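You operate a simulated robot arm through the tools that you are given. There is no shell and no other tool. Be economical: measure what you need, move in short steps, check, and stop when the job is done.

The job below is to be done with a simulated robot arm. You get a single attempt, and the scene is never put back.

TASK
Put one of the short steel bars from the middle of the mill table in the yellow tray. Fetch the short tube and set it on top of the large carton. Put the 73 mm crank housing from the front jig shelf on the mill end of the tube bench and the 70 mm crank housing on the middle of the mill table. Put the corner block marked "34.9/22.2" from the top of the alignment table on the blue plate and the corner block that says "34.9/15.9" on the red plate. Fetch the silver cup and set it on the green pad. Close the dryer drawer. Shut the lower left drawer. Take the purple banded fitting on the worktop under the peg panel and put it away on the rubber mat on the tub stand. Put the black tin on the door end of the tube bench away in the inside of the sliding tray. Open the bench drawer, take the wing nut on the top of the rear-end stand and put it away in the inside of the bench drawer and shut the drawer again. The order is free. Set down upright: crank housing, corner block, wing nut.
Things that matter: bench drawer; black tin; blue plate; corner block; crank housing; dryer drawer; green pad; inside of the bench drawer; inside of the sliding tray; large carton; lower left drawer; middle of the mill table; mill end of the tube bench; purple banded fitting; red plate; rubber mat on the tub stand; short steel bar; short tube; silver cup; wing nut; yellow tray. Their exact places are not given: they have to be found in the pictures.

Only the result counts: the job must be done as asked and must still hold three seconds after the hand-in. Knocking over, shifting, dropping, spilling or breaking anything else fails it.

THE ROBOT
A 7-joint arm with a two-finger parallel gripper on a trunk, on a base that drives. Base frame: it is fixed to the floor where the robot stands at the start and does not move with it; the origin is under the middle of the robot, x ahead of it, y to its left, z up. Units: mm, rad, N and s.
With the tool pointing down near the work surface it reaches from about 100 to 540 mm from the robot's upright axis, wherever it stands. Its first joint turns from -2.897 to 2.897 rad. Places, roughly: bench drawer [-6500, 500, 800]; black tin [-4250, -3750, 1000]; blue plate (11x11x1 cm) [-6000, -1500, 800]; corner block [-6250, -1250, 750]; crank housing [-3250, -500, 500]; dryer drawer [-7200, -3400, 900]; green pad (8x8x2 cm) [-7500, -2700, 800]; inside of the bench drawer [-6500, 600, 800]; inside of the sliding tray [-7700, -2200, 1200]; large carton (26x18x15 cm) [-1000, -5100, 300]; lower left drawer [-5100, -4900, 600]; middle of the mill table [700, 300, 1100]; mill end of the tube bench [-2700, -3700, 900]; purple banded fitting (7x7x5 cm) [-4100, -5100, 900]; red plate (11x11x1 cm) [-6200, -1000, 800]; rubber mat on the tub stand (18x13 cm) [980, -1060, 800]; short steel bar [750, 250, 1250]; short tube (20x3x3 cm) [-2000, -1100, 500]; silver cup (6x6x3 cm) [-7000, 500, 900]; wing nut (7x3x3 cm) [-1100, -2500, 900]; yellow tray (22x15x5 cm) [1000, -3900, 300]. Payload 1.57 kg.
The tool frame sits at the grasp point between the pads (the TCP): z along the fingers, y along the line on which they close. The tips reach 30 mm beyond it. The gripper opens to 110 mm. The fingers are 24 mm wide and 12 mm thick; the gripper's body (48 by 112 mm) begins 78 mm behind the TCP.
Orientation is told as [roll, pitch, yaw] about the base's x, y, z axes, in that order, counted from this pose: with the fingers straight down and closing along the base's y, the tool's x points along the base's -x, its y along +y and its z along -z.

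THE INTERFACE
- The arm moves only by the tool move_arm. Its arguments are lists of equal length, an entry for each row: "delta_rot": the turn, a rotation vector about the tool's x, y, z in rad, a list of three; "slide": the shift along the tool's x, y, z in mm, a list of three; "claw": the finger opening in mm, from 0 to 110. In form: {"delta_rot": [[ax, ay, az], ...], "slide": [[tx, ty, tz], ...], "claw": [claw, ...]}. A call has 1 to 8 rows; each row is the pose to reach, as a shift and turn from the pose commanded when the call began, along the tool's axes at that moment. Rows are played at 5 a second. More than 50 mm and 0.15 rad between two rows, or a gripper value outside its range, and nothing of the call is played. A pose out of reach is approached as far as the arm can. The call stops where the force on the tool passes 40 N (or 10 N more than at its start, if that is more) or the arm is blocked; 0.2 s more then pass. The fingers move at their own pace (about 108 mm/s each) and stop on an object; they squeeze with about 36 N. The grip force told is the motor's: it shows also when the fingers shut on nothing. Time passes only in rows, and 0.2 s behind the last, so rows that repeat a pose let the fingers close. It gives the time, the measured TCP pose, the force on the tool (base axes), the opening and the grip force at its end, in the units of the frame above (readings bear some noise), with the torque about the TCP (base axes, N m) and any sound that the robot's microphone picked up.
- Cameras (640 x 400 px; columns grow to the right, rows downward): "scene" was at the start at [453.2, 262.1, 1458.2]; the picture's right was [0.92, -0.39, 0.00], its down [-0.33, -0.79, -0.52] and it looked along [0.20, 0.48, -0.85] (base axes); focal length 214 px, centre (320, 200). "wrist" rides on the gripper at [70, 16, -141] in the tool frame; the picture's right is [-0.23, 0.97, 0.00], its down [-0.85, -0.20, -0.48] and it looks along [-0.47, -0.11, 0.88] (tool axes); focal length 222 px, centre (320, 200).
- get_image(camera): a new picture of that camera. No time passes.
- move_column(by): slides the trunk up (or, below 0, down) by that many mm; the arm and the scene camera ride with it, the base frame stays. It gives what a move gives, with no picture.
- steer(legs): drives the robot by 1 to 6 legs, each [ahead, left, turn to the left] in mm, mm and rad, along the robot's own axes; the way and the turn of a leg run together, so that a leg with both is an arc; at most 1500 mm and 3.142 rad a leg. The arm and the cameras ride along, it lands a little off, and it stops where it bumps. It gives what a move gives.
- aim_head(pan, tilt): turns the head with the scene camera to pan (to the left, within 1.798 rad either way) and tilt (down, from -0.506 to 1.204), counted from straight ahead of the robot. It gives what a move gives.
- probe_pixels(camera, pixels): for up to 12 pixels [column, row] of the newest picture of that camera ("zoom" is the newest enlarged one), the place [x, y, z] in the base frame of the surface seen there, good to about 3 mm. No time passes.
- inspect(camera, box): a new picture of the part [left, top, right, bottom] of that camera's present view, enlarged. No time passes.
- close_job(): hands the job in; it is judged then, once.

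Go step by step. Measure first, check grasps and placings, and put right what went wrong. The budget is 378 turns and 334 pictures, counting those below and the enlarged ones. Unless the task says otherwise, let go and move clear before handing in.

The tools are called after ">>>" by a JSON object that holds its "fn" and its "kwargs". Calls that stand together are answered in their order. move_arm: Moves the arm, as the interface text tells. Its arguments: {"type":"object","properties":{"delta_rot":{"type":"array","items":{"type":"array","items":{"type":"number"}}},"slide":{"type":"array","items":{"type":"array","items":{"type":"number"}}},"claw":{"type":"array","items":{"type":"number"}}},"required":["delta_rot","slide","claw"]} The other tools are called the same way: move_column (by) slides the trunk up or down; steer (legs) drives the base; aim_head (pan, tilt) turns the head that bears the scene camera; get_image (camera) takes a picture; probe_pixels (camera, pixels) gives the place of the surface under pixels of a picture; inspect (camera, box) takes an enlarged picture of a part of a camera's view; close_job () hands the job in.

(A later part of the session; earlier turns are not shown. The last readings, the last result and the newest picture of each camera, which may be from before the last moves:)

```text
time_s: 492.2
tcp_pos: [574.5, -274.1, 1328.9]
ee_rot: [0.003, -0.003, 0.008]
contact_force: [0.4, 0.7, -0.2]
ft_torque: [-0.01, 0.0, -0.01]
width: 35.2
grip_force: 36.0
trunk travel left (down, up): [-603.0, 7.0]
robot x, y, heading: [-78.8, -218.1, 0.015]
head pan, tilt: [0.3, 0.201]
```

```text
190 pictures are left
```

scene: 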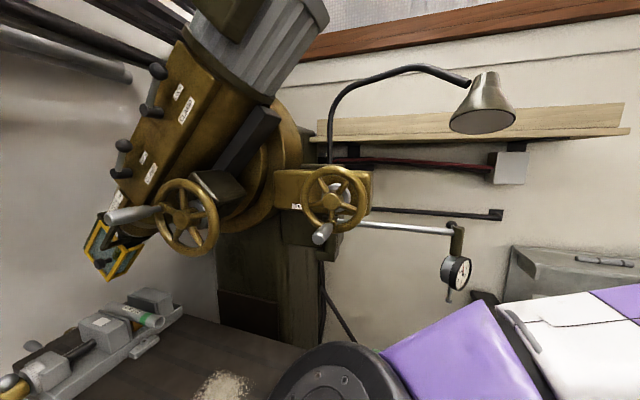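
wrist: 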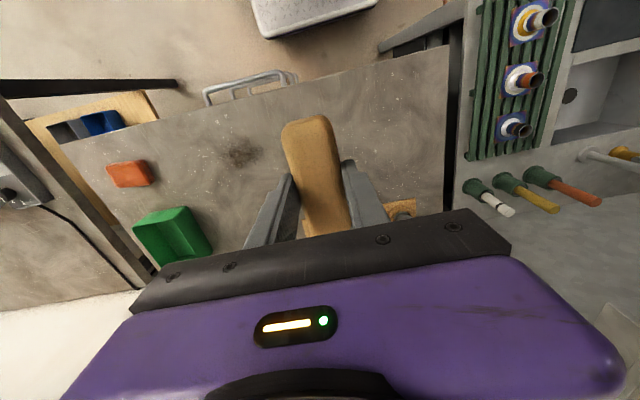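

I probe the two head wheels and their handles.

>>> {"fn": "probe_pixels", "kwargs": {"camera": "scene", "pixels": [[318, 238], [328, 228], [335, 198], [335, 230], [350, 225], [190, 210], [130, 216], [205, 250], [300, 240], [310, 190], [365, 190], [110, 220]]}}

```text
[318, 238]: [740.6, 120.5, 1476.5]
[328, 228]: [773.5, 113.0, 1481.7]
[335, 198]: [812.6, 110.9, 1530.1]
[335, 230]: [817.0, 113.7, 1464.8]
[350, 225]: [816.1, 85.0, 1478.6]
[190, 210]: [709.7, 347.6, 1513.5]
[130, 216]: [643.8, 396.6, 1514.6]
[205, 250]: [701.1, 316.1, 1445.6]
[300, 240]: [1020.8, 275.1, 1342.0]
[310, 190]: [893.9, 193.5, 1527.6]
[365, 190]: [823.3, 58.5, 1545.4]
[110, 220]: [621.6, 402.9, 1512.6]
```

Lever tip is at (737,120,1477). I'll first set the brush down at x≈640 (level tool clears it), then shift it the last 30 mm with a tilted tool.

>>> {"fn": "steer", "kwargs": {"legs": [[0, 400, -0.015], [66, 5, 0]]}}

>>> {"fn": "aim_head", "kwargs": {"pan": 0.1, "tilt": 0.9}}

>>> {"fn": "get_image", "kwargs": {"camera": "scene"}}

>>> {"fn": "get_image", "kwargs": {"camera": "wrist"}}

```text
time_s: 493.4
tcp_pos: [573.3, -197.5, 1330.3]
ee_rot: [0.002, -0.001, 0.021]
contact_force: [-0.5, -0.1, -0.7]
ft_torque: [0.01, 0.01, -0.01]
width: 35.2
grip_force: 35.9
trunk travel left (down, up): [-603.0, 7.0]
robot x, y, heading: [-81.0, -153.5, 0.034]
head pan, tilt: [0.3, 0.201]
stopped in leg 1: the robot was blocked; the commanded pose is now the measured one
```

```text
time_s: 494.5
tcp_pos: [573.9, -198.9, 1330.3]
ee_rot: [0.003, -0.002, 0.021]
contact_force: [0.0, 0.4, -1.3]
ft_torque: [0.0, -0.04, 0.0]
width: 35.1
grip_force: 35.9
trunk travel left (down, up): [-603.0, 7.0]
robot x, y, heading: [-80.3, -152.9, 0.033]
head pan, tilt: [0.099, 0.901]
```

```text
189 pictures are left
```

scene: 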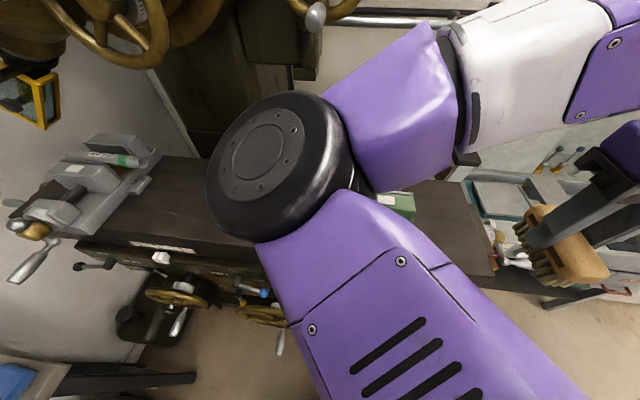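

```text
188 pictures are left
```

wrist: 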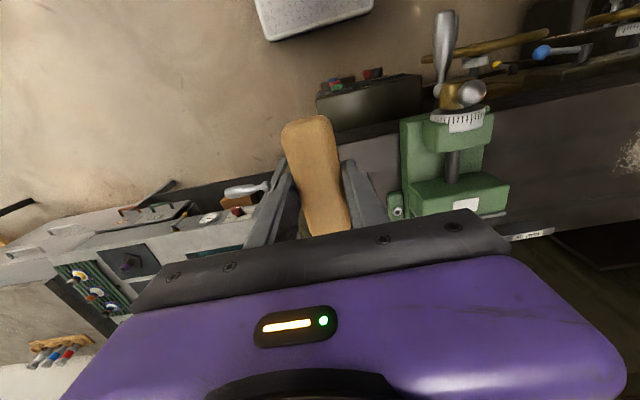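

Blocked again; I probe the elbow drum to see what it touched.

>>> {"fn": "probe_pixels", "kwargs": {"camera": "scene", "pixels": [[265, 155], [215, 150], [290, 105], [240, 220], [310, 160], [315, 18], [100, 40], [420, 100]]}}

```text
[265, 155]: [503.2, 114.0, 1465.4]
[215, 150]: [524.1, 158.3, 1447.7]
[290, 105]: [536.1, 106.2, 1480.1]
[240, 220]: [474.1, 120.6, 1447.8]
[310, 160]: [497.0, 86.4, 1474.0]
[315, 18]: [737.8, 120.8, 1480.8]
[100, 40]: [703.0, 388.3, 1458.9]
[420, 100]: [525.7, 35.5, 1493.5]
```

The elbow is free; it is the rear corner at the parts table. I move ahead first, then left.

>>> {"fn": "steer", "kwargs": {"legs": [[68, -10, -0.03], [0, 330, 0]]}}

>>> {"fn": "get_image", "kwargs": {"camera": "scene"}}

>>> {"fn": "get_image", "kwargs": {"camera": "wrist"}}

```text
time_s: 497.3
tcp_pos: [638.7, 106.1, 1328.2]
ee_rot: [0.003, -0.002, -0.002]
contact_force: [0.4, 0.2, -0.3]
ft_torque: [0.01, -0.01, 0.03]
width: 35.0
grip_force: 36.1
trunk travel left (down, up): [-603.0, 7.0]
robot x, y, heading: [-15.4, 170.6, 0.01]
head pan, tilt: [0.099, 0.901]
```

```text
187 pictures are left
```

scene: 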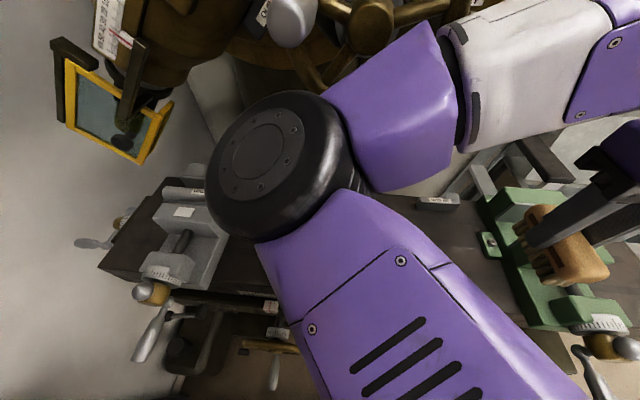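

```text
186 pictures are left
```

wrist: 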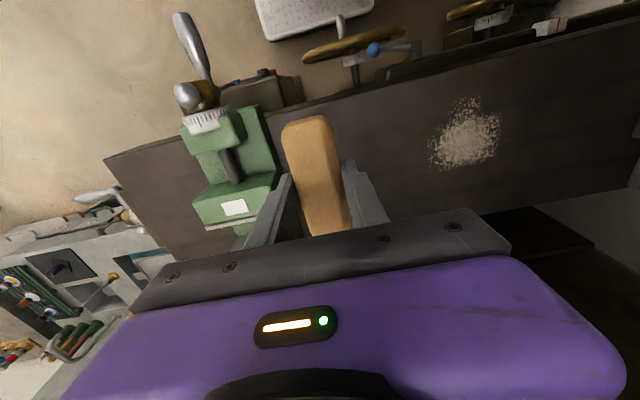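

I shift 26 mm in y with a +0.06 yaw by the arm, then lower to just above the table.

>>> {"fn": "move_arm", "kwargs": {"delta_rot": [[0, 0, -0.03], [0, 0, -0.06]], "slide": [[0, 13, 0], [0, 26, 0]], "claw": [0, 0]}}

>>> {"fn": "move_column", "kwargs": {"by": -146}}

>>> {"fn": "get_image", "kwargs": {"camera": "wrist"}}

>>> {"fn": "get_image", "kwargs": {"camera": "scene"}}

```text
time_s: 497.9
tcp_pos: [640.7, 133.0, 1327.7]
ee_rot: [0.001, -0.001, 0.057]
contact_force: [-0.8, 0.2, -1.5]
ft_torque: [0.04, 0.0, 0.03]
width: 35.1
grip_force: 36.2
trunk travel left (down, up): [-603.0, 7.0]
robot x, y, heading: [-14.6, 167.2, 0.005]
head pan, tilt: [0.099, 0.901]
```

```text
time_s: 499.6
tcp_pos: [639.3, 132.5, 1183.4]
ee_rot: [0.004, -0.002, 0.055]
contact_force: [0.1, -1.1, -0.6]
ft_torque: [-0.02, 0.01, -0.04]
width: 34.9
grip_force: 36.0
trunk travel left (down, up): [-457.0, 153.0]
robot x, y, heading: [-14.4, 170.6, 0.002]
head pan, tilt: [0.099, 0.901]
```

```text
185 pictures are left
```

wrist: 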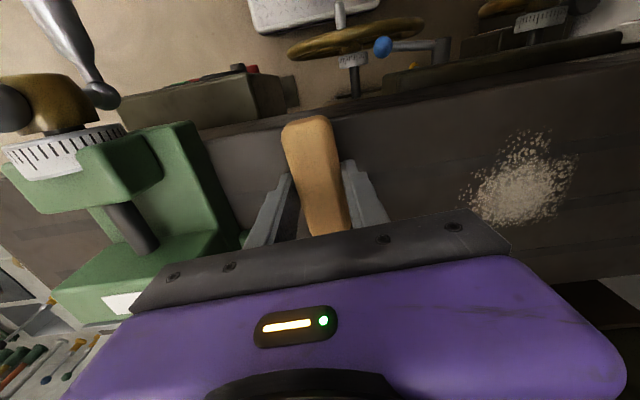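

```text
184 pictures are left
```

scene: 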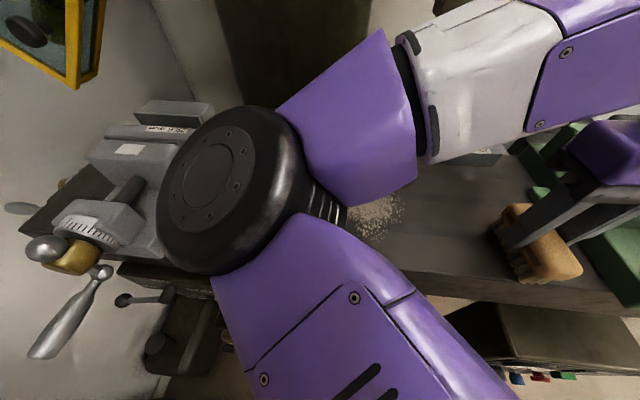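

Everything is clear here. I try the last 32 mm forward gently with the base at this height.

>>> {"fn": "steer", "kwargs": {"legs": [[33, 0, 0]]}}

```text
time_s: 500.4
tcp_pos: [671.5, 133.0, 1182.8]
ee_rot: [0.003, -0.001, 0.057]
contact_force: [-0.8, -0.5, -1.0]
ft_torque: [-0.02, -0.01, -0.03]
width: 35.3
grip_force: 35.9
trunk travel left (down, up): [-457.0, 153.0]
robot x, y, heading: [20.2, 166.9, 0.004]
head pan, tilt: [0.099, 0.901]
```

No bump. Lower to the table.

>>> {"fn": "move_column", "kwargs": {"by": -7}}

>>> {"fn": "move_column", "kwargs": {"by": -3}}

```text
time_s: 501.0
tcp_pos: [672.4, 133.6, 1174.6]
ee_rot: [0.002, -0.003, 0.055]
contact_force: [-0.2, -0.8, -1.5]
ft_torque: [-0.04, -0.01, 0.03]
width: 35.3
grip_force: 36.1
trunk travel left (down, up): [-450.0, 160.0]
robot x, y, heading: [16.3, 169.1, 0.009]
head pan, tilt: [0.099, 0.901]
```

```text
time_s: 501.5
tcp_pos: [671.7, 133.7, 1174.2]
ee_rot: [0.0, -0.001, 0.056]
contact_force: [1.9, 1.7, 27.3]
ft_torque: [0.05, 0.31, -0.01]
width: 35.3
grip_force: 36.0
trunk travel left (down, up): [-447.0, 163.0]
robot x, y, heading: [15.3, 168.2, 0.005]
head pan, tilt: [0.099, 0.901]
```

Down. I open, back straight out along the brush, then raise and check.

>>> {"fn": "move_arm", "kwargs": {"delta_rot": [[0, 0, 0], [0, 0, 0], [0, 0, 0], [0, 0, 0]], "slide": [[0, 0, 0], [0, 0, 0], [0, 0, 0], [0, 0, -8]], "claw": [34, 45, 80, 80]}}

>>> {"fn": "steer", "kwargs": {"legs": [[-60, 0, 0]]}}

>>> {"fn": "move_arm", "kwargs": {"delta_rot": [[0, 0, 0], [0, 0, 0], [0, 0, 0]], "slide": [[20, 0, -40], [30, 0, -80], [40, 0, -120]], "claw": [80, 80, 80]}}

>>> {"fn": "get_image", "kwargs": {"camera": "wrist"}}

```text
time_s: 502.5
tcp_pos: [670.2, 131.2, 1177.7]
ee_rot: [-0.009, 0.008, 0.053]
contact_force: [0.4, -0.1, -0.2]
ft_torque: [0.03, 0.0, -0.04]
width: 80.2
grip_force: 0.1
trunk travel left (down, up): [-447.0, 163.0]
robot x, y, heading: [17.9, 169.3, 0.011]
head pan, tilt: [0.099, 0.901]
```

```text
time_s: 503.5
tcp_pos: [609.8, 132.0, 1177.9]
ee_rot: [-0.009, 0.007, 0.053]
contact_force: [0.6, 0.0, -0.3]
ft_torque: [-0.05, -0.01, -0.01]
width: 80.1
grip_force: 0.0
trunk travel left (down, up): [-447.0, 163.0]
robot x, y, heading: [-42.4, 171.0, 0.007]
head pan, tilt: [0.099, 0.901]
```

```text
time_s: 504.2
tcp_pos: [572.1, 115.2, 1235.1]
ee_rot: [-0.139, 0.143, 0.001]
contact_force: [0.1, 0.1, 0.4]
ft_torque: [-0.01, -0.02, -0.02]
width: 80.0
grip_force: 0.1
trunk travel left (down, up): [-447.0, 163.0]
robot x, y, heading: [-43.4, 168.2, 0.01]
head pan, tilt: [0.099, 0.901]
stopped in row 3: the arm was blocked; the commanded pose is now the measured one
```

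```text
183 pictures are left
```

wrist: 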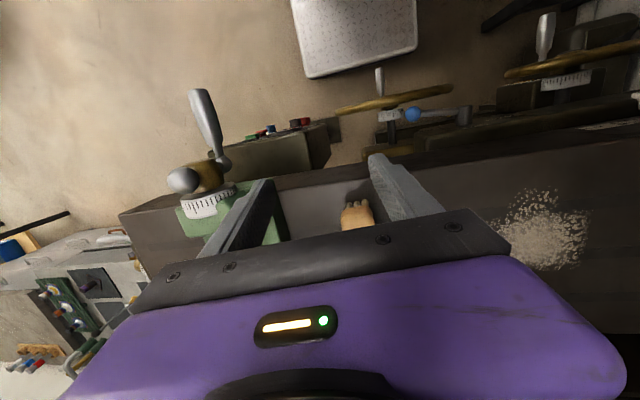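

Brush restored. I lower the hand slightly to relax the arm, raise the trunk, move away and verify the table.

>>> {"fn": "move_arm", "kwargs": {"delta_rot": [[-0.07, -0.07, 0], [-0.139, -0.143, 0]], "slide": [[-15, 0, 15], [-30, 0, 30]], "claw": [80, 80]}}

>>> {"fn": "move_column", "kwargs": {"by": 120}}

>>> {"fn": "steer", "kwargs": {"legs": [[0, -450, 0]]}}

>>> {"fn": "aim_head", "kwargs": {"pan": 0.4, "tilt": 0.8}}

>>> {"fn": "get_image", "kwargs": {"camera": "scene"}}

```text
time_s: 504.8
tcp_pos: [599.8, 112.0, 1202.9]
ee_rot: [0.004, -0.003, 0.015]
contact_force: [-0.3, -0.4, 0.2]
ft_torque: [0.02, -0.02, 0.02]
width: 79.9
grip_force: 0.1
trunk travel left (down, up): [-447.0, 163.0]
robot x, y, heading: [-42.9, 166.6, 0.007]
head pan, tilt: [0.099, 0.901]
```

```text
time_s: 506.3
tcp_pos: [600.2, 110.7, 1323.1]
ee_rot: [0.003, -0.001, 0.013]
contact_force: [1.2, -1.0, -0.5]
ft_torque: [-0.01, 0.02, -0.01]
width: 80.1
grip_force: 0.0
trunk travel left (down, up): [-567.0, 43.0]
robot x, y, heading: [-40.5, 165.4, 0.009]
head pan, tilt: [0.099, 0.901]
```

```text
time_s: 509.0
tcp_pos: [601.7, -337.4, 1322.5]
ee_rot: [0.002, 0.0, 0.011]
contact_force: [0.0, 0.9, -0.4]
ft_torque: [-0.01, -0.01, -0.02]
width: 80.0
grip_force: 0.0
trunk travel left (down, up): [-567.0, 43.0]
robot x, y, heading: [-39.6, -278.3, -0.001]
head pan, tilt: [0.099, 0.901]
```

```text
time_s: 509.8
tcp_pos: [602.2, -338.5, 1322.0]
ee_rot: [0.002, -0.001, 0.01]
contact_force: [-0.5, 0.7, 0.3]
ft_torque: [-0.01, -0.01, 0.0]
width: 79.8
grip_force: 0.1
trunk travel left (down, up): [-567.0, 43.0]
robot x, y, heading: [-39.8, -278.8, 0.001]
head pan, tilt: [0.4, 0.799]
```

```text
182 pictures are left
```

scene: 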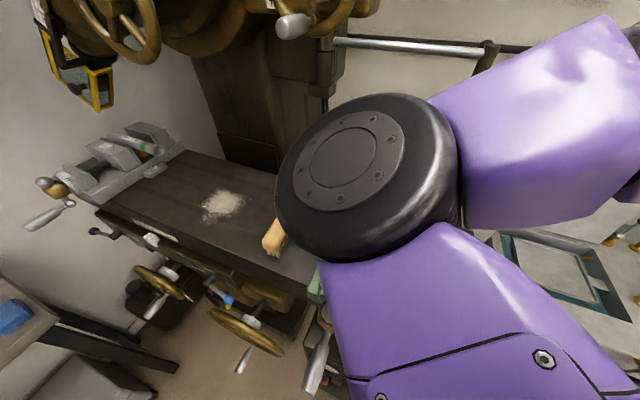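

Brush is back in place. Next the 70 mm crank housing: I drive via the southern corridor to the gap between the jigs and look.

>>> {"fn": "steer", "kwargs": {"legs": [[0, 0, -3.14], [130, 780, 0], [130, 780, 0], [1450, 60, 0], [850, 0, 0]]}}

>>> {"fn": "aim_head", "kwargs": {"pan": -0.9, "tilt": 0.5}}

>>> {"fn": "get_image", "kwargs": {"camera": "scene"}}

```text
time_s: 531.9
tcp_pos: [-2265.0, -1957.1, 1322.6]
ee_rot: [0.002, 0.002, -3.087]
contact_force: [0.8, -0.5, 0.5]
ft_torque: [-0.02, 0.01, 0.02]
width: 80.1
grip_force: 0.0
trunk travel left (down, up): [-567.0, 43.0]
robot x, y, heading: [-1618.4, -1990.1, -3.095]
head pan, tilt: [0.4, 0.799]
stopped in leg 4: the robot was blocked; the commanded pose is now the measured one
```

```text
time_s: 533.4
tcp_pos: [-2265.0, -1957.7, 1323.1]
ee_rot: [0.002, 0.001, -3.086]
contact_force: [-0.1, -0.3, -0.1]
ft_torque: [0.01, -0.01, -0.01]
width: 80.0
grip_force: 0.1
trunk travel left (down, up): [-567.0, 43.0]
robot x, y, heading: [-1620.1, -1987.8, -3.091]
head pan, tilt: [-0.901, 0.499]
```

```text
181 pictures are left
```

scene: 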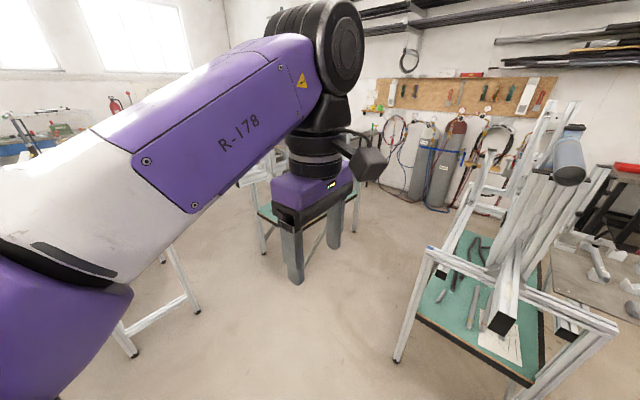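

Touched the stand; I shift north a little and continue to x≈−2580.

>>> {"fn": "steer", "kwargs": {"legs": [[60, -120, 0], [930, 50, 0]]}}

>>> {"fn": "get_image", "kwargs": {"camera": "scene"}}

```text
time_s: 539.2
tcp_pos: [-3264.0, -1925.8, 1322.3]
ee_rot: [0.002, 0.0, -3.098]
contact_force: [-0.6, -0.1, 0.3]
ft_torque: [0.0, 0.01, 0.02]
width: 80.2
grip_force: 0.1
trunk travel left (down, up): [-567.0, 43.0]
robot x, y, heading: [-2618.4, -1963.0, -3.105]
head pan, tilt: [-0.901, 0.499]
```

```text
180 pictures are left
```

scene: 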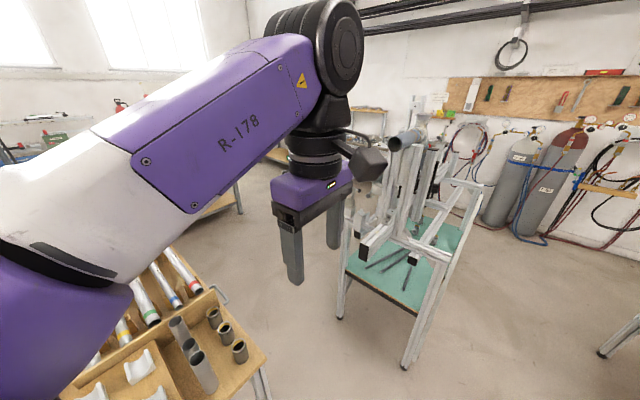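

I zoom on the front jig's shelf.

>>> {"fn": "inspect", "kwargs": {"camera": "scene", "box": [330, 160, 500, 370]}}

>>> {"fn": "probe_pixels", "kwargs": {"camera": "scene", "pixels": [[340, 315], [405, 365], [420, 310], [483, 225], [450, 240], [600, 350], [395, 290], [360, 250]]}}

```text
1.90 times, centred on (415, 265) of scene
```

zoom: 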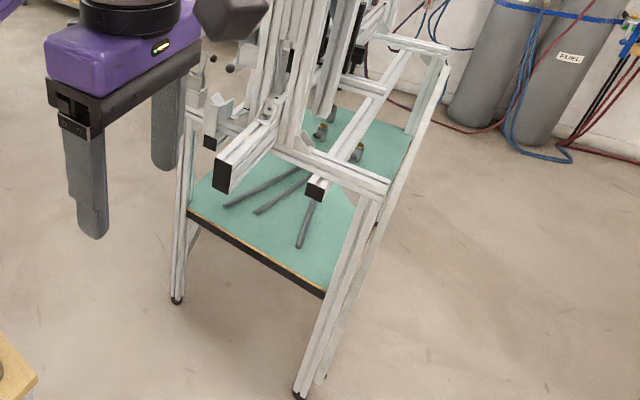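

```text
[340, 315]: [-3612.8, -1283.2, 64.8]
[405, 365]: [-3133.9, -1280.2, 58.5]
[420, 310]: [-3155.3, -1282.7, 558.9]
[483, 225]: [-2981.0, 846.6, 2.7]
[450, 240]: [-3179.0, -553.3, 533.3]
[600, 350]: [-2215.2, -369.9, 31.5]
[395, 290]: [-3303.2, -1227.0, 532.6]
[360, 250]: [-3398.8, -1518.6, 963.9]
```

East access is blocked by a diagonal brace, so I'll come from the jig's north end. I turn to face south, prepare the arm (low, tilted) here, then back through the gap.

>>> {"fn": "steer", "kwargs": {"legs": [[0, 0, 1.535]]}}

>>> {"fn": "move_column", "kwargs": {"by": -400}}

>>> {"fn": "move_arm", "kwargs": {"delta_rot": [[0, -0.113, 0], [0, -0.226, 0], [0, -0.339, 0], [0, -0.45, 0], [0, -0.563, 0], [0, -0.676, 0], [0, -0.789, 0], [0, -0.9, 0]], "slide": [[-8, 0, 20], [-16, 0, 40], [-24, 0, 60], [-32, 0, 80], [-40, 0, 100], [-48, 0, 120], [-56, 0, 140], [-64, 0, 160]], "claw": [110, 110, 110, 110, 110, 110, 110, 110]}}

>>> {"fn": "move_arm", "kwargs": {"delta_rot": [[0, 0, 0], [0, 0, 0], [0, 0, 0], [0, 0, 0]], "slide": [[30, 0, 24], [60, 0, 48], [90, 0, 72], [118, 0, 94]], "claw": [110, 110, 110, 110]}}

```text
time_s: 543.5
tcp_pos: [-2647.3, -2607.0, 1321.9]
ee_rot: [0.002, 0.001, -1.51]
contact_force: [0.1, -0.1, 0.8]
ft_torque: [0.01, 0.0, 0.0]
width: 79.8
grip_force: 0.0
trunk travel left (down, up): [-567.0, 43.0]
robot x, y, heading: [-2620.3, -1965.7, -1.519]
head pan, tilt: [-0.901, 0.499]
```

```text
time_s: 547.3
tcp_pos: [-2646.3, -2606.9, 921.8]
ee_rot: [0.002, 0.001, -1.509]
contact_force: [-0.9, -0.5, -0.4]
ft_torque: [0.0, 0.0, -0.01]
width: 80.2
grip_force: 0.0
trunk travel left (down, up): [-167.0, 443.0]
robot x, y, heading: [-2620.9, -1961.0, -1.517]
head pan, tilt: [-0.901, 0.499]
```

```text
time_s: 549.1
tcp_pos: [-2658.9, -2719.8, 745.8]
ee_rot: [0.004, -0.898, -1.515]
contact_force: [0.0, -0.5, -0.3]
ft_torque: [0.01, -0.03, -0.01]
width: 110.1
grip_force: 0.1
out of reach, approached as far as the arm can: row 4, 5, 6, 7, 8
trunk travel left (down, up): [-167.0, 443.0]
robot x, y, heading: [-2622.4, -1963.9, -1.517]
head pan, tilt: [-0.901, 0.499]
```

```text
time_s: 550.1
tcp_pos: [-2659.1, -2718.8, 593.3]
ee_rot: [0.001, -0.899, -1.515]
contact_force: [0.1, 0.9, -0.5]
ft_torque: [0.02, 0.02, 0.0]
width: 109.9
grip_force: 0.1
trunk travel left (down, up): [-167.0, 443.0]
robot x, y, heading: [-2615.8, -1962.1, -1.52]
head pan, tilt: [-0.901, 0.499]
```

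Arm prepared at 757 mm ahead, z 593. Now back through the gap to y≈+400 and look.

>>> {"fn": "steer", "kwargs": {"legs": [[0, -55, -0.05], [-1450, 0, 0], [-920, 0, 0]]}}

>>> {"fn": "aim_head", "kwargs": {"pan": -0.6, "tilt": 0.6}}

>>> {"fn": "get_image", "kwargs": {"camera": "scene"}}

```text
time_s: 562.4
tcp_pos: [-2736.9, -338.9, 592.4]
ee_rot: [0.003, -0.899, -1.587]
contact_force: [0.6, -0.2, -0.2]
ft_torque: [0.01, -0.02, 0.02]
width: 109.9
grip_force: 0.0
trunk travel left (down, up): [-167.0, 443.0]
robot x, y, heading: [-2645.4, 409.6, -1.595]
head pan, tilt: [-0.901, 0.499]
stopped in leg 3: the robot was blocked; the commanded pose is now the measured one
```

```text
time_s: 563.2
tcp_pos: [-2737.2, -338.3, 593.6]
ee_rot: [0.001, -0.898, -1.587]
contact_force: [0.3, -0.6, 0.2]
ft_torque: [0.03, -0.01, 0.0]
width: 109.8
grip_force: 0.1
trunk travel left (down, up): [-167.0, 443.0]
robot x, y, heading: [-2641.5, 408.5, -1.595]
head pan, tilt: [-0.6, 0.6]
```

```text
178 pictures are left
```

scene: 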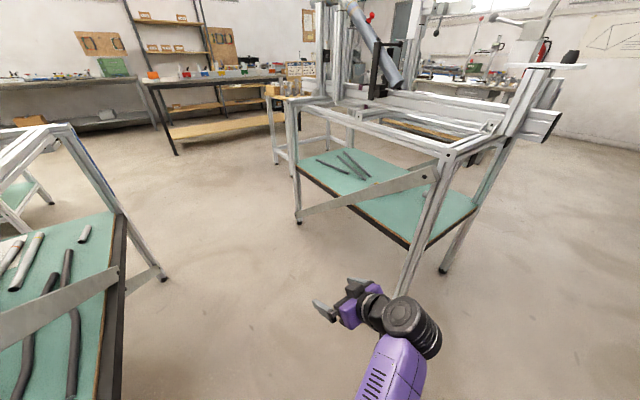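

I zoom on the shelf's near end.

>>> {"fn": "inspect", "kwargs": {"camera": "scene", "box": [360, 120, 500, 260]}}

>>> {"fn": "probe_pixels", "kwargs": {"camera": "scene", "pixels": [[408, 290], [443, 272], [440, 160], [520, 135], [433, 178], [405, 245], [472, 205], [400, 180]]}}

```text
2.86 times, centred on (430, 190) of scene
```

zoom: 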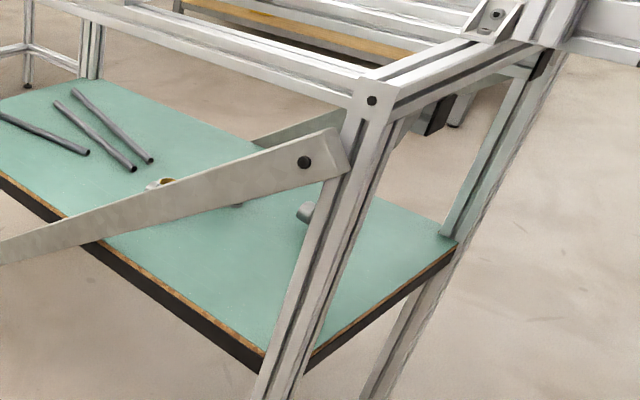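

```text
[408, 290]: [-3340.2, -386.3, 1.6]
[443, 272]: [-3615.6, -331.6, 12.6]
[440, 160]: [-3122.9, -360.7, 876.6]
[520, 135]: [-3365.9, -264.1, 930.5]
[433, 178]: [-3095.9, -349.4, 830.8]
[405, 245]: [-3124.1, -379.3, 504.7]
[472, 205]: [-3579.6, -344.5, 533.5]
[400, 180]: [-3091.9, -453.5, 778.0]
```

Housings are just inside the north end near x −3200. I pull the hand in by 100 mm, then shift west to look in.

>>> {"fn": "move_arm", "kwargs": {"delta_rot": [[0, 0, 0], [0, 0, 0], [0, 0, 0]], "slide": [[21, 0, -26], [42, 0, -52], [62, 0, -78]], "claw": [110, 110, 110]}}

>>> {"fn": "steer", "kwargs": {"legs": [[0, -460, 0]]}}

>>> {"fn": "aim_head", "kwargs": {"pan": -0.3, "tilt": 0.8}}

>>> {"fn": "get_image", "kwargs": {"camera": "scene"}}

>>> {"fn": "get_image", "kwargs": {"camera": "wrist"}}

```text
time_s: 564.0
tcp_pos: [-2735.1, -238.2, 596.9]
ee_rot: [0.001, -0.899, -1.587]
contact_force: [0.1, 0.2, 0.1]
ft_torque: [-0.02, 0.0, 0.02]
width: 110.2
grip_force: 0.1
trunk travel left (down, up): [-167.0, 443.0]
robot x, y, heading: [-2638.8, 411.2, -1.589]
head pan, tilt: [-0.6, 0.6]
```

```text
time_s: 564.7
tcp_pos: [-2736.5, -238.1, 597.3]
ee_rot: [0.0, -0.899, -1.586]
contact_force: [-0.2, -0.6, -0.2]
ft_torque: [0.01, 0.01, 0.0]
width: 110.2
grip_force: 0.2
trunk travel left (down, up): [-167.0, 443.0]
robot x, y, heading: [-2641.6, 408.8, -1.593]
head pan, tilt: [-0.6, 0.6]
stopped in leg 1: the robot was blocked; the commanded pose is now the measured one
```

```text
time_s: 565.5
tcp_pos: [-2735.1, -238.1, 595.8]
ee_rot: [0.0, -0.899, -1.585]
contact_force: [-0.6, 0.4, -0.2]
ft_torque: [-0.03, 0.0, 0.0]
width: 110.3
grip_force: 0.1
trunk travel left (down, up): [-167.0, 443.0]
robot x, y, heading: [-2640.2, 411.1, -1.588]
head pan, tilt: [-0.3, 0.799]
```

```text
176 pictures are left
```

scene: 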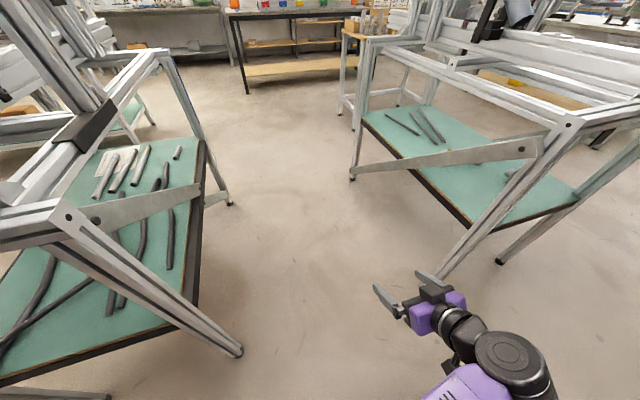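

```text
175 pictures are left
```

wrist: 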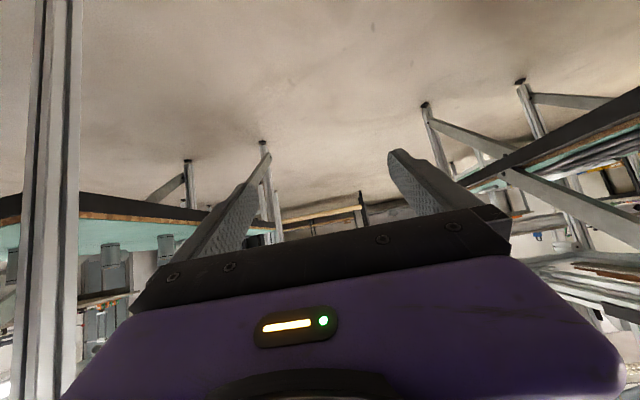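

Rear corner is touching something; I ease 45 mm forward, then shift west.

>>> {"fn": "steer", "kwargs": {"legs": [[45, 30, 0.02], [0, -490, 0]]}}

>>> {"fn": "get_image", "kwargs": {"camera": "scene"}}

>>> {"fn": "get_image", "kwargs": {"camera": "wrist"}}

```text
time_s: 568.6
tcp_pos: [-3133.8, -290.5, 597.7]
ee_rot: [0.0, -0.901, -1.557]
contact_force: [0.3, 0.5, 0.2]
ft_torque: [0.02, -0.01, 0.03]
width: 110.1
grip_force: 0.0
trunk travel left (down, up): [-167.0, 443.0]
robot x, y, heading: [-3063.4, 362.6, -1.563]
head pan, tilt: [-0.3, 0.799]
stopped in leg 2: the robot was blocked; the commanded pose is now the measured one
```

```text
174 pictures are left
```

scene: 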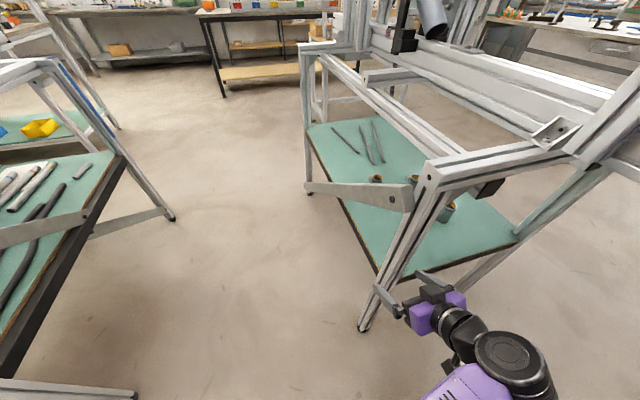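

```text
173 pictures are left
```

wrist: 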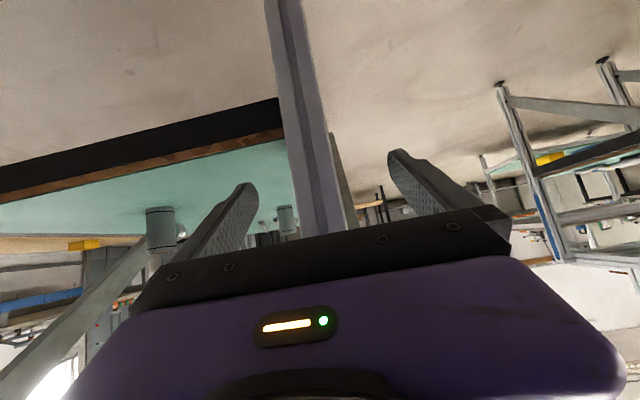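

Housings visible at (448,212), (412,180), (377,178). I zoom and probe.

>>> {"fn": "inspect", "kwargs": {"camera": "scene", "box": [350, 150, 490, 240]}}

>>> {"fn": "probe_pixels", "kwargs": {"camera": "zoom", "pixels": [[445, 285], [445, 250], [290, 130], [120, 130], [320, 150], [460, 320], [370, 60]]}}

>>> {"fn": "inspect", "kwargs": {"camera": "wrist", "box": [120, 170, 340, 270]}}

>>> {"fn": "probe_pixels", "kwargs": {"camera": "wrist", "pixels": [[160, 225], [160, 210], [287, 220], [265, 238], [285, 208], [305, 150], [180, 228]]}}

```text
4.44 times, centred on (420, 195) of scene
```

zoom: 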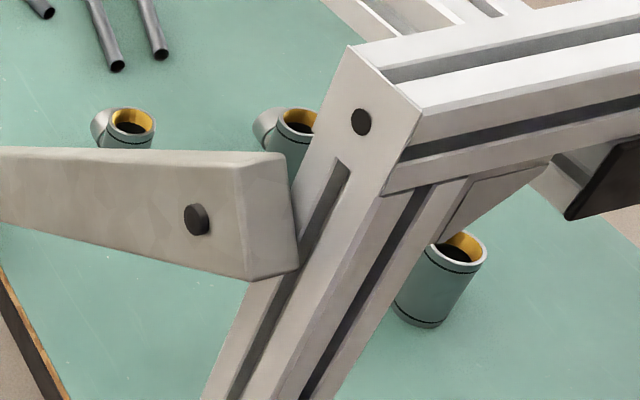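

```text
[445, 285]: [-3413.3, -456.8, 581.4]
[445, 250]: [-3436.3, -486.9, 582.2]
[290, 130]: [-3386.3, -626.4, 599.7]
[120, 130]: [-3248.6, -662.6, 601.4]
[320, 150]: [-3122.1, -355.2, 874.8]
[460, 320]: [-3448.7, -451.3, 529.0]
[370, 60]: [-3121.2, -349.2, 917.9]
```

```text
2.91 times, centred on (230, 220) of wrist
```

zoom: 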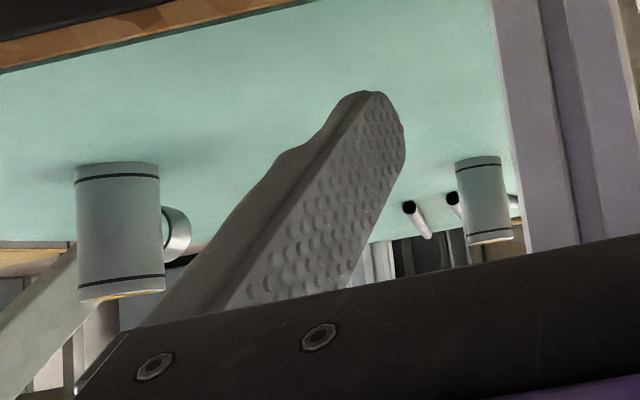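

```text
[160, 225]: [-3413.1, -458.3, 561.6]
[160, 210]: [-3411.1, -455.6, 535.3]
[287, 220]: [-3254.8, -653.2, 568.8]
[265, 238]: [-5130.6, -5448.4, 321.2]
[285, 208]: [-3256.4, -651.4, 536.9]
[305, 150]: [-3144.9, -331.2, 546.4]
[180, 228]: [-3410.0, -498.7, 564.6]
```

Three shells (A (−3425,−475), B (−3386,−626), C (−3249,−663)); their widths differ by only a few mm, so I need markings or careful height measurement. I zoom in tightly on each.

>>> {"fn": "inspect", "kwargs": {"camera": "scene", "box": [425, 195, 465, 228]}}

>>> {"fn": "probe_pixels", "kwargs": {"camera": "zoom", "pixels": [[300, 140], [400, 160], [480, 180], [250, 180], [500, 230], [350, 90], [450, 80], [540, 150], [300, 60], [200, 140], [350, 360], [250, 330]]}}

>>> {"fn": "inspect", "kwargs": {"camera": "scene", "box": [365, 165, 425, 190]}}

```text
12.12 times, centred on (445, 212) of scene
```

zoom: 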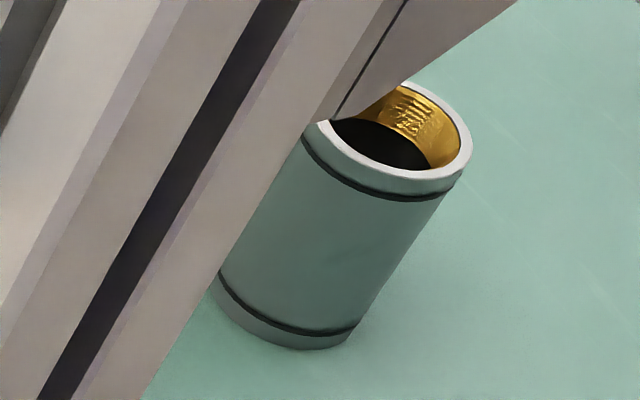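

```text
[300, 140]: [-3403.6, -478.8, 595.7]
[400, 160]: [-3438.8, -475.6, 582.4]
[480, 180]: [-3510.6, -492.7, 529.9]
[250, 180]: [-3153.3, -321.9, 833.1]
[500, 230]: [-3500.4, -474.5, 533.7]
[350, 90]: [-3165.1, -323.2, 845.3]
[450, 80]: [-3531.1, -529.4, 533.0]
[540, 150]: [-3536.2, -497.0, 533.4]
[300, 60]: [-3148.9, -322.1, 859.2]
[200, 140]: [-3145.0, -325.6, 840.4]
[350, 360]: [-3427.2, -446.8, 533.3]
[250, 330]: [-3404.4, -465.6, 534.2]
```

```text
10.67 times, centred on (395, 178) of scene
```

zoom: 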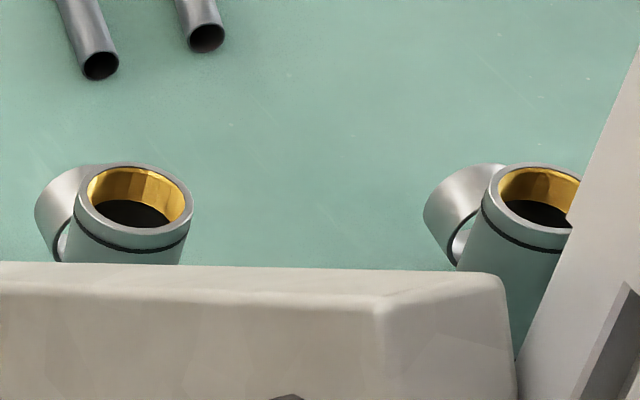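

I probe rims: C at (130,235), B at (525,225) in this zoom.

>>> {"fn": "probe_pixels", "kwargs": {"camera": "zoom", "pixels": [[130, 233], [100, 222], [170, 225], [185, 195], [80, 200], [525, 222], [500, 205], [550, 228], [490, 185], [540, 165], [135, 166], [110, 168]]}}

>>> {"fn": "inspect", "kwargs": {"camera": "scene", "box": [440, 200, 458, 215]}}

>>> {"fn": "probe_pixels", "kwargs": {"camera": "zoom", "pixels": [[330, 235], [250, 200], [420, 240], [470, 200], [475, 150], [440, 90], [200, 160]]}}

```text
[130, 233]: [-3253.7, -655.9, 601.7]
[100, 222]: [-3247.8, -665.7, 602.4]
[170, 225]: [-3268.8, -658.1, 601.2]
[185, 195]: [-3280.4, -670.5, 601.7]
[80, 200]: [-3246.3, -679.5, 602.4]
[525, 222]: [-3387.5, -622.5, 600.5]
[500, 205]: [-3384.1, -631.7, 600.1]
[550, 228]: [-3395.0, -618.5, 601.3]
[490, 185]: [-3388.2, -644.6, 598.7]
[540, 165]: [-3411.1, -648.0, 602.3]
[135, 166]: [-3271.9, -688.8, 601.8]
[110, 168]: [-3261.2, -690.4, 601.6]
```

```text
16.00 times, centred on (449, 208) of scene
```

zoom: 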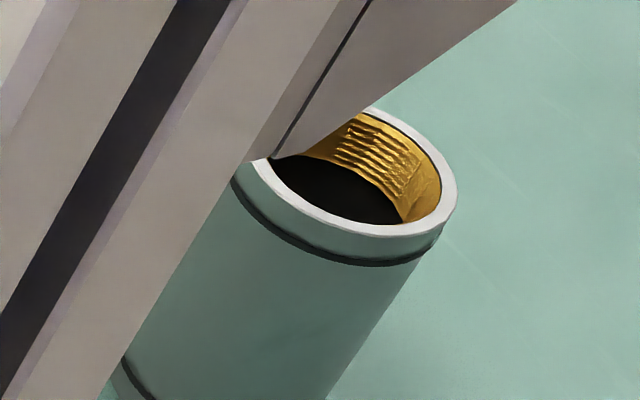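

```text
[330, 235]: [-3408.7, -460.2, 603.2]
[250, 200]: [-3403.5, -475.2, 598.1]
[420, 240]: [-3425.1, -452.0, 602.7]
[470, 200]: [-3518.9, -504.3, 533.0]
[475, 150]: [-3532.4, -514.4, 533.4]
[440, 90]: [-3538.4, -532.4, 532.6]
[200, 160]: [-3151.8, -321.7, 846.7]
```

Heights: A ≈70, B ≈68, C ≈68.7 – too close to tell yet. The robot is blocked to the west; I look that way.

>>> {"fn": "aim_head", "kwargs": {"pan": -1.75, "tilt": 0.7}}

>>> {"fn": "get_image", "kwargs": {"camera": "scene"}}

```text
time_s: 570.2
tcp_pos: [-3135.2, -289.3, 597.1]
ee_rot: [-0.001, -0.897, -1.559]
contact_force: [-0.8, 0.5, 0.0]
ft_torque: [-0.02, 0.01, 0.01]
width: 109.7
grip_force: 0.1
trunk travel left (down, up): [-167.0, 443.0]
robot x, y, heading: [-3056.8, 362.3, -1.563]
head pan, tilt: [-1.751, 0.7]
```

```text
167 pictures are left
```

scene: 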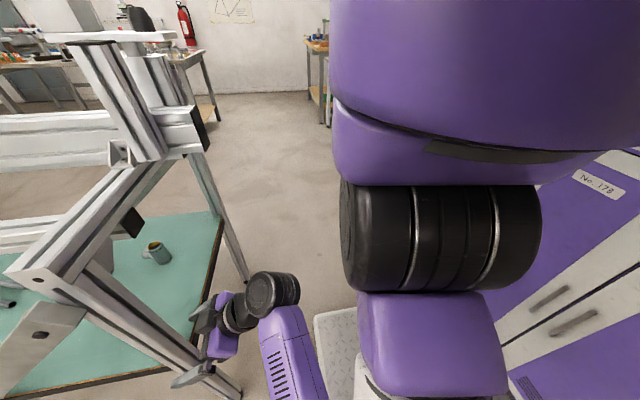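

West is free; it's the finger touching the jig's leg. I back 35 mm and shift west.

>>> {"fn": "steer", "kwargs": {"legs": [[-38, 0, 0], [0, -300, 0]]}}

>>> {"fn": "get_image", "kwargs": {"camera": "wrist"}}

```text
time_s: 570.9
tcp_pos: [-3132.1, -289.5, 597.5]
ee_rot: [-0.001, -0.901, -1.554]
contact_force: [-0.4, 0.0, 0.6]
ft_torque: [0.01, 0.0, 0.01]
width: 110.0
grip_force: 0.0
trunk travel left (down, up): [-167.0, 443.0]
robot x, y, heading: [-3058.0, 357.8, -1.559]
head pan, tilt: [-1.751, 0.7]
stopped in leg 1: the robot was blocked; the commanded pose is now the measured one
```

```text
166 pictures are left
```

wrist: 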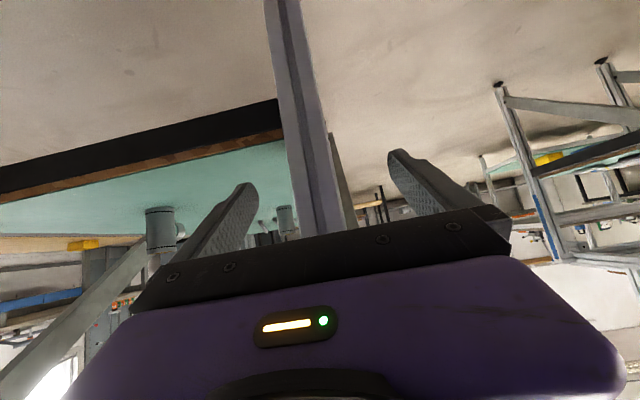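

Rear is against something too. I level the tool to draw the hand back from the leg, then shift west.

>>> {"fn": "move_arm", "kwargs": {"delta_rot": [[0, 0.11, 0], [0, 0.22, 0], [0, 0.33, 0], [0, 0.44, 0], [0, 0.56, 0], [0, 0.67, 0], [0, 0.78, 0], [0, 0.9, 0]], "slide": [[10, 0, -8], [20, 0, -16], [30, 0, -24], [40, 0, -32], [50, 0, -40], [60, 0, -48], [68, 0, -58], [74, 0, -68]], "claw": [110, 110, 110, 110, 110, 110, 110, 110]}}

>>> {"fn": "steer", "kwargs": {"legs": [[0, -300, 0]]}}

>>> {"fn": "get_image", "kwargs": {"camera": "wrist"}}

```text
time_s: 572.7
tcp_pos: [-3135.2, -187.8, 581.1]
ee_rot: [0.0, 0.001, -1.556]
contact_force: [0.0, -0.2, 0.6]
ft_torque: [-0.02, 0.01, 0.0]
width: 110.3
grip_force: 0.0
out of reach, approached as far as the arm can: row 2, 3, 4
trunk travel left (down, up): [-167.0, 443.0]
robot x, y, heading: [-3060.1, 361.8, -1.568]
head pan, tilt: [-1.751, 0.7]
```

```text
time_s: 573.7
tcp_pos: [-3166.6, -191.3, 581.0]
ee_rot: [0.001, 0.003, -1.561]
contact_force: [0.0, 0.2, 1.2]
ft_torque: [0.01, 0.01, -0.01]
width: 109.9
grip_force: 0.0
trunk travel left (down, up): [-167.0, 443.0]
robot x, y, heading: [-3083.7, 358.4, -1.567]
head pan, tilt: [-1.751, 0.7]
stopped in leg 1: the robot was blocked; the commanded pose is now the measured one
```

```text
165 pictures are left
```

wrist: 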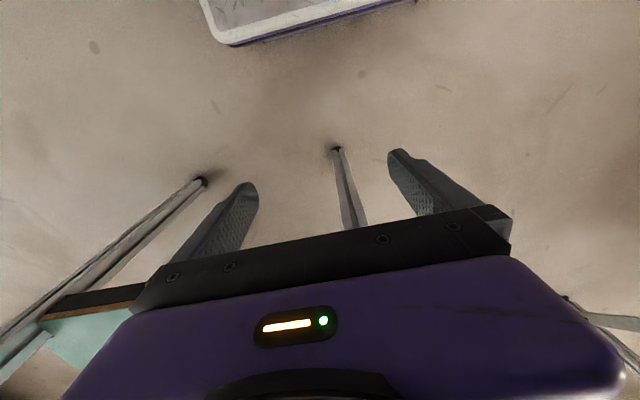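

Still blocked at base level. I go 70 mm forward and try again.

>>> {"fn": "steer", "kwargs": {"legs": [[70, 0, 0], [0, -290, 0]]}}

>>> {"fn": "get_image", "kwargs": {"camera": "scene"}}

```text
time_s: 576.3
tcp_pos: [-3461.9, -258.4, 581.4]
ee_rot: [0.0, 0.001, -1.563]
contact_force: [0.5, 0.4, 0.3]
ft_torque: [0.02, 0.0, -0.03]
width: 109.7
grip_force: 0.0
trunk travel left (down, up): [-167.0, 443.0]
robot x, y, heading: [-3381.1, 293.5, -1.57]
head pan, tilt: [-1.751, 0.7]
```

```text
164 pictures are left
```

scene: 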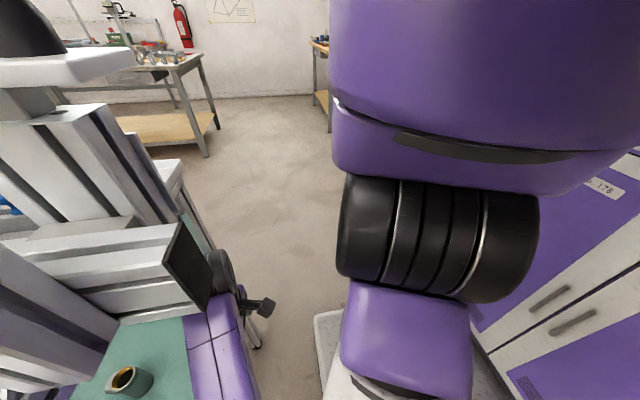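

Now in front of the opening. I tilt the tool again and look at housing A with the wrist camera.

>>> {"fn": "move_arm", "kwargs": {"delta_rot": [[0, -0.113, 0], [0, -0.226, 0], [0, -0.339, 0], [0, -0.45, 0], [0, -0.563, 0], [0, -0.676, 0], [0, -0.789, 0], [0, -0.9, 0]], "slide": [[-11, 0, -4], [-22, 0, -8], [-33, 0, -12], [-44, 0, -16], [-55, 0, -20], [-66, 0, -24], [-77, 0, -28], [-88, 0, -32]], "claw": [110, 110, 110, 110, 110, 110, 110, 110]}}

>>> {"fn": "get_image", "kwargs": {"camera": "wrist"}}

>>> {"fn": "aim_head", "kwargs": {"pan": -0.5, "tilt": 0.9}}

>>> {"fn": "get_image", "kwargs": {"camera": "scene"}}

```text
time_s: 578.1
tcp_pos: [-3463.1, -349.1, 610.2]
ee_rot: [0.0, -0.902, -1.562]
contact_force: [-0.3, 0.5, 0.5]
ft_torque: [-0.01, 0.03, -0.02]
width: 110.2
grip_force: 0.1
out of reach, approached as far as the arm can: row 2, 3, 4, 5, 6, 7, 8
trunk travel left (down, up): [-167.0, 443.0]
robot x, y, heading: [-3379.3, 290.7, -1.569]
head pan, tilt: [-1.751, 0.7]
```

```text
163 pictures are left
```

wrist: 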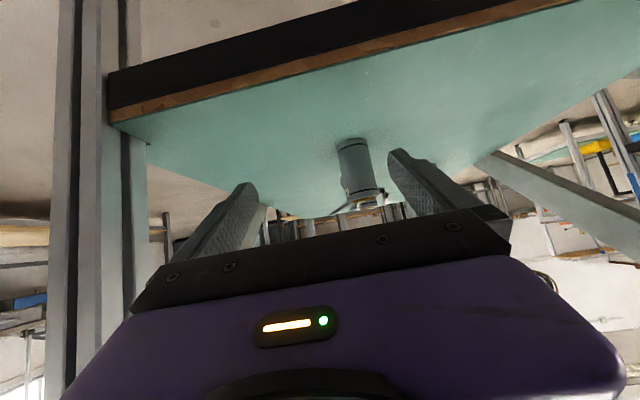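

```text
time_s: 579.5
tcp_pos: [-3462.0, -348.8, 608.9]
ee_rot: [0.0, -0.899, -1.563]
contact_force: [-0.4, -0.3, -0.9]
ft_torque: [-0.01, 0.02, 0.02]
width: 110.0
grip_force: 0.1
trunk travel left (down, up): [-167.0, 443.0]
robot x, y, heading: [-3382.3, 290.9, -1.571]
head pan, tilt: [-0.499, 0.901]
```

```text
162 pictures are left
```

scene: 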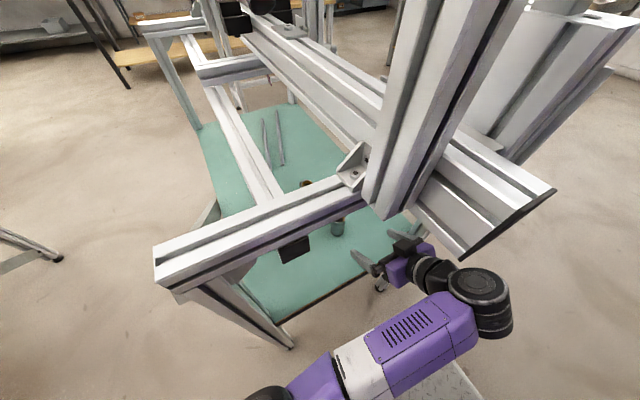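

A's side tube points away (−y), so gripping across x is fine. To tell the sizes I zoom the wrist view and compare heights.

>>> {"fn": "inspect", "kwargs": {"camera": "wrist", "box": [280, 120, 440, 230]}}

>>> {"fn": "probe_pixels", "kwargs": {"camera": "zoom", "pixels": [[310, 85], [310, 100], [300, 260], [310, 275], [315, 285], [320, 290], [250, 120], [350, 110], [270, 285], [380, 265], [300, 320], [400, 300]]}}

```text
3.64 times, centred on (360, 175) of wrist
```

zoom: 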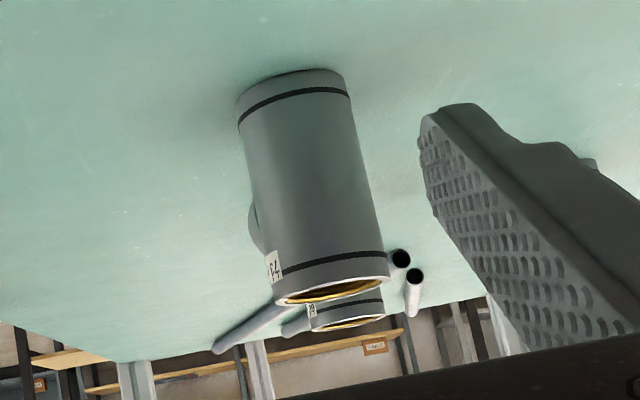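

```text
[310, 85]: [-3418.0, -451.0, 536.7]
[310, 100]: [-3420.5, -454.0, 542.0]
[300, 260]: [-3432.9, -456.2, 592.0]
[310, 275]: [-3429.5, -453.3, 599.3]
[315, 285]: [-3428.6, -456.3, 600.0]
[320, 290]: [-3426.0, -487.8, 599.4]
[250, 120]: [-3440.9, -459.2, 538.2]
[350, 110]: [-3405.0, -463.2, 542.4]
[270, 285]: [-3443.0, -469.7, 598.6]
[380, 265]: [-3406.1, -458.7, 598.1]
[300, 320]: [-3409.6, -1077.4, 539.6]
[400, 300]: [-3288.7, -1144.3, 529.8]
```

A has a small label at its upper left side, B too. I zoom in on A's label.

>>> {"fn": "inspect", "kwargs": {"camera": "wrist", "box": [336, 184, 356, 204]}}

>>> {"fn": "inspect", "kwargs": {"camera": "wrist", "box": [350, 196, 370, 212]}}

```text
16.00 times, centred on (346, 194) of wrist
```

zoom: 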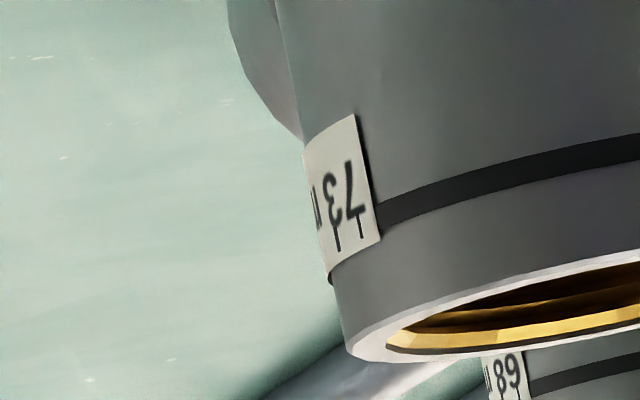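

```text
16.00 times, centred on (360, 204) of wrist
```

zoom: 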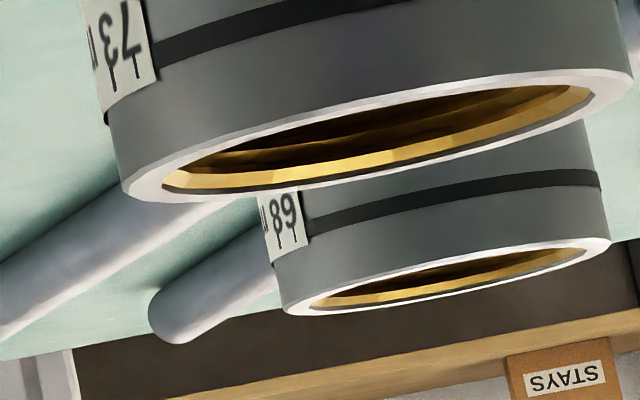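

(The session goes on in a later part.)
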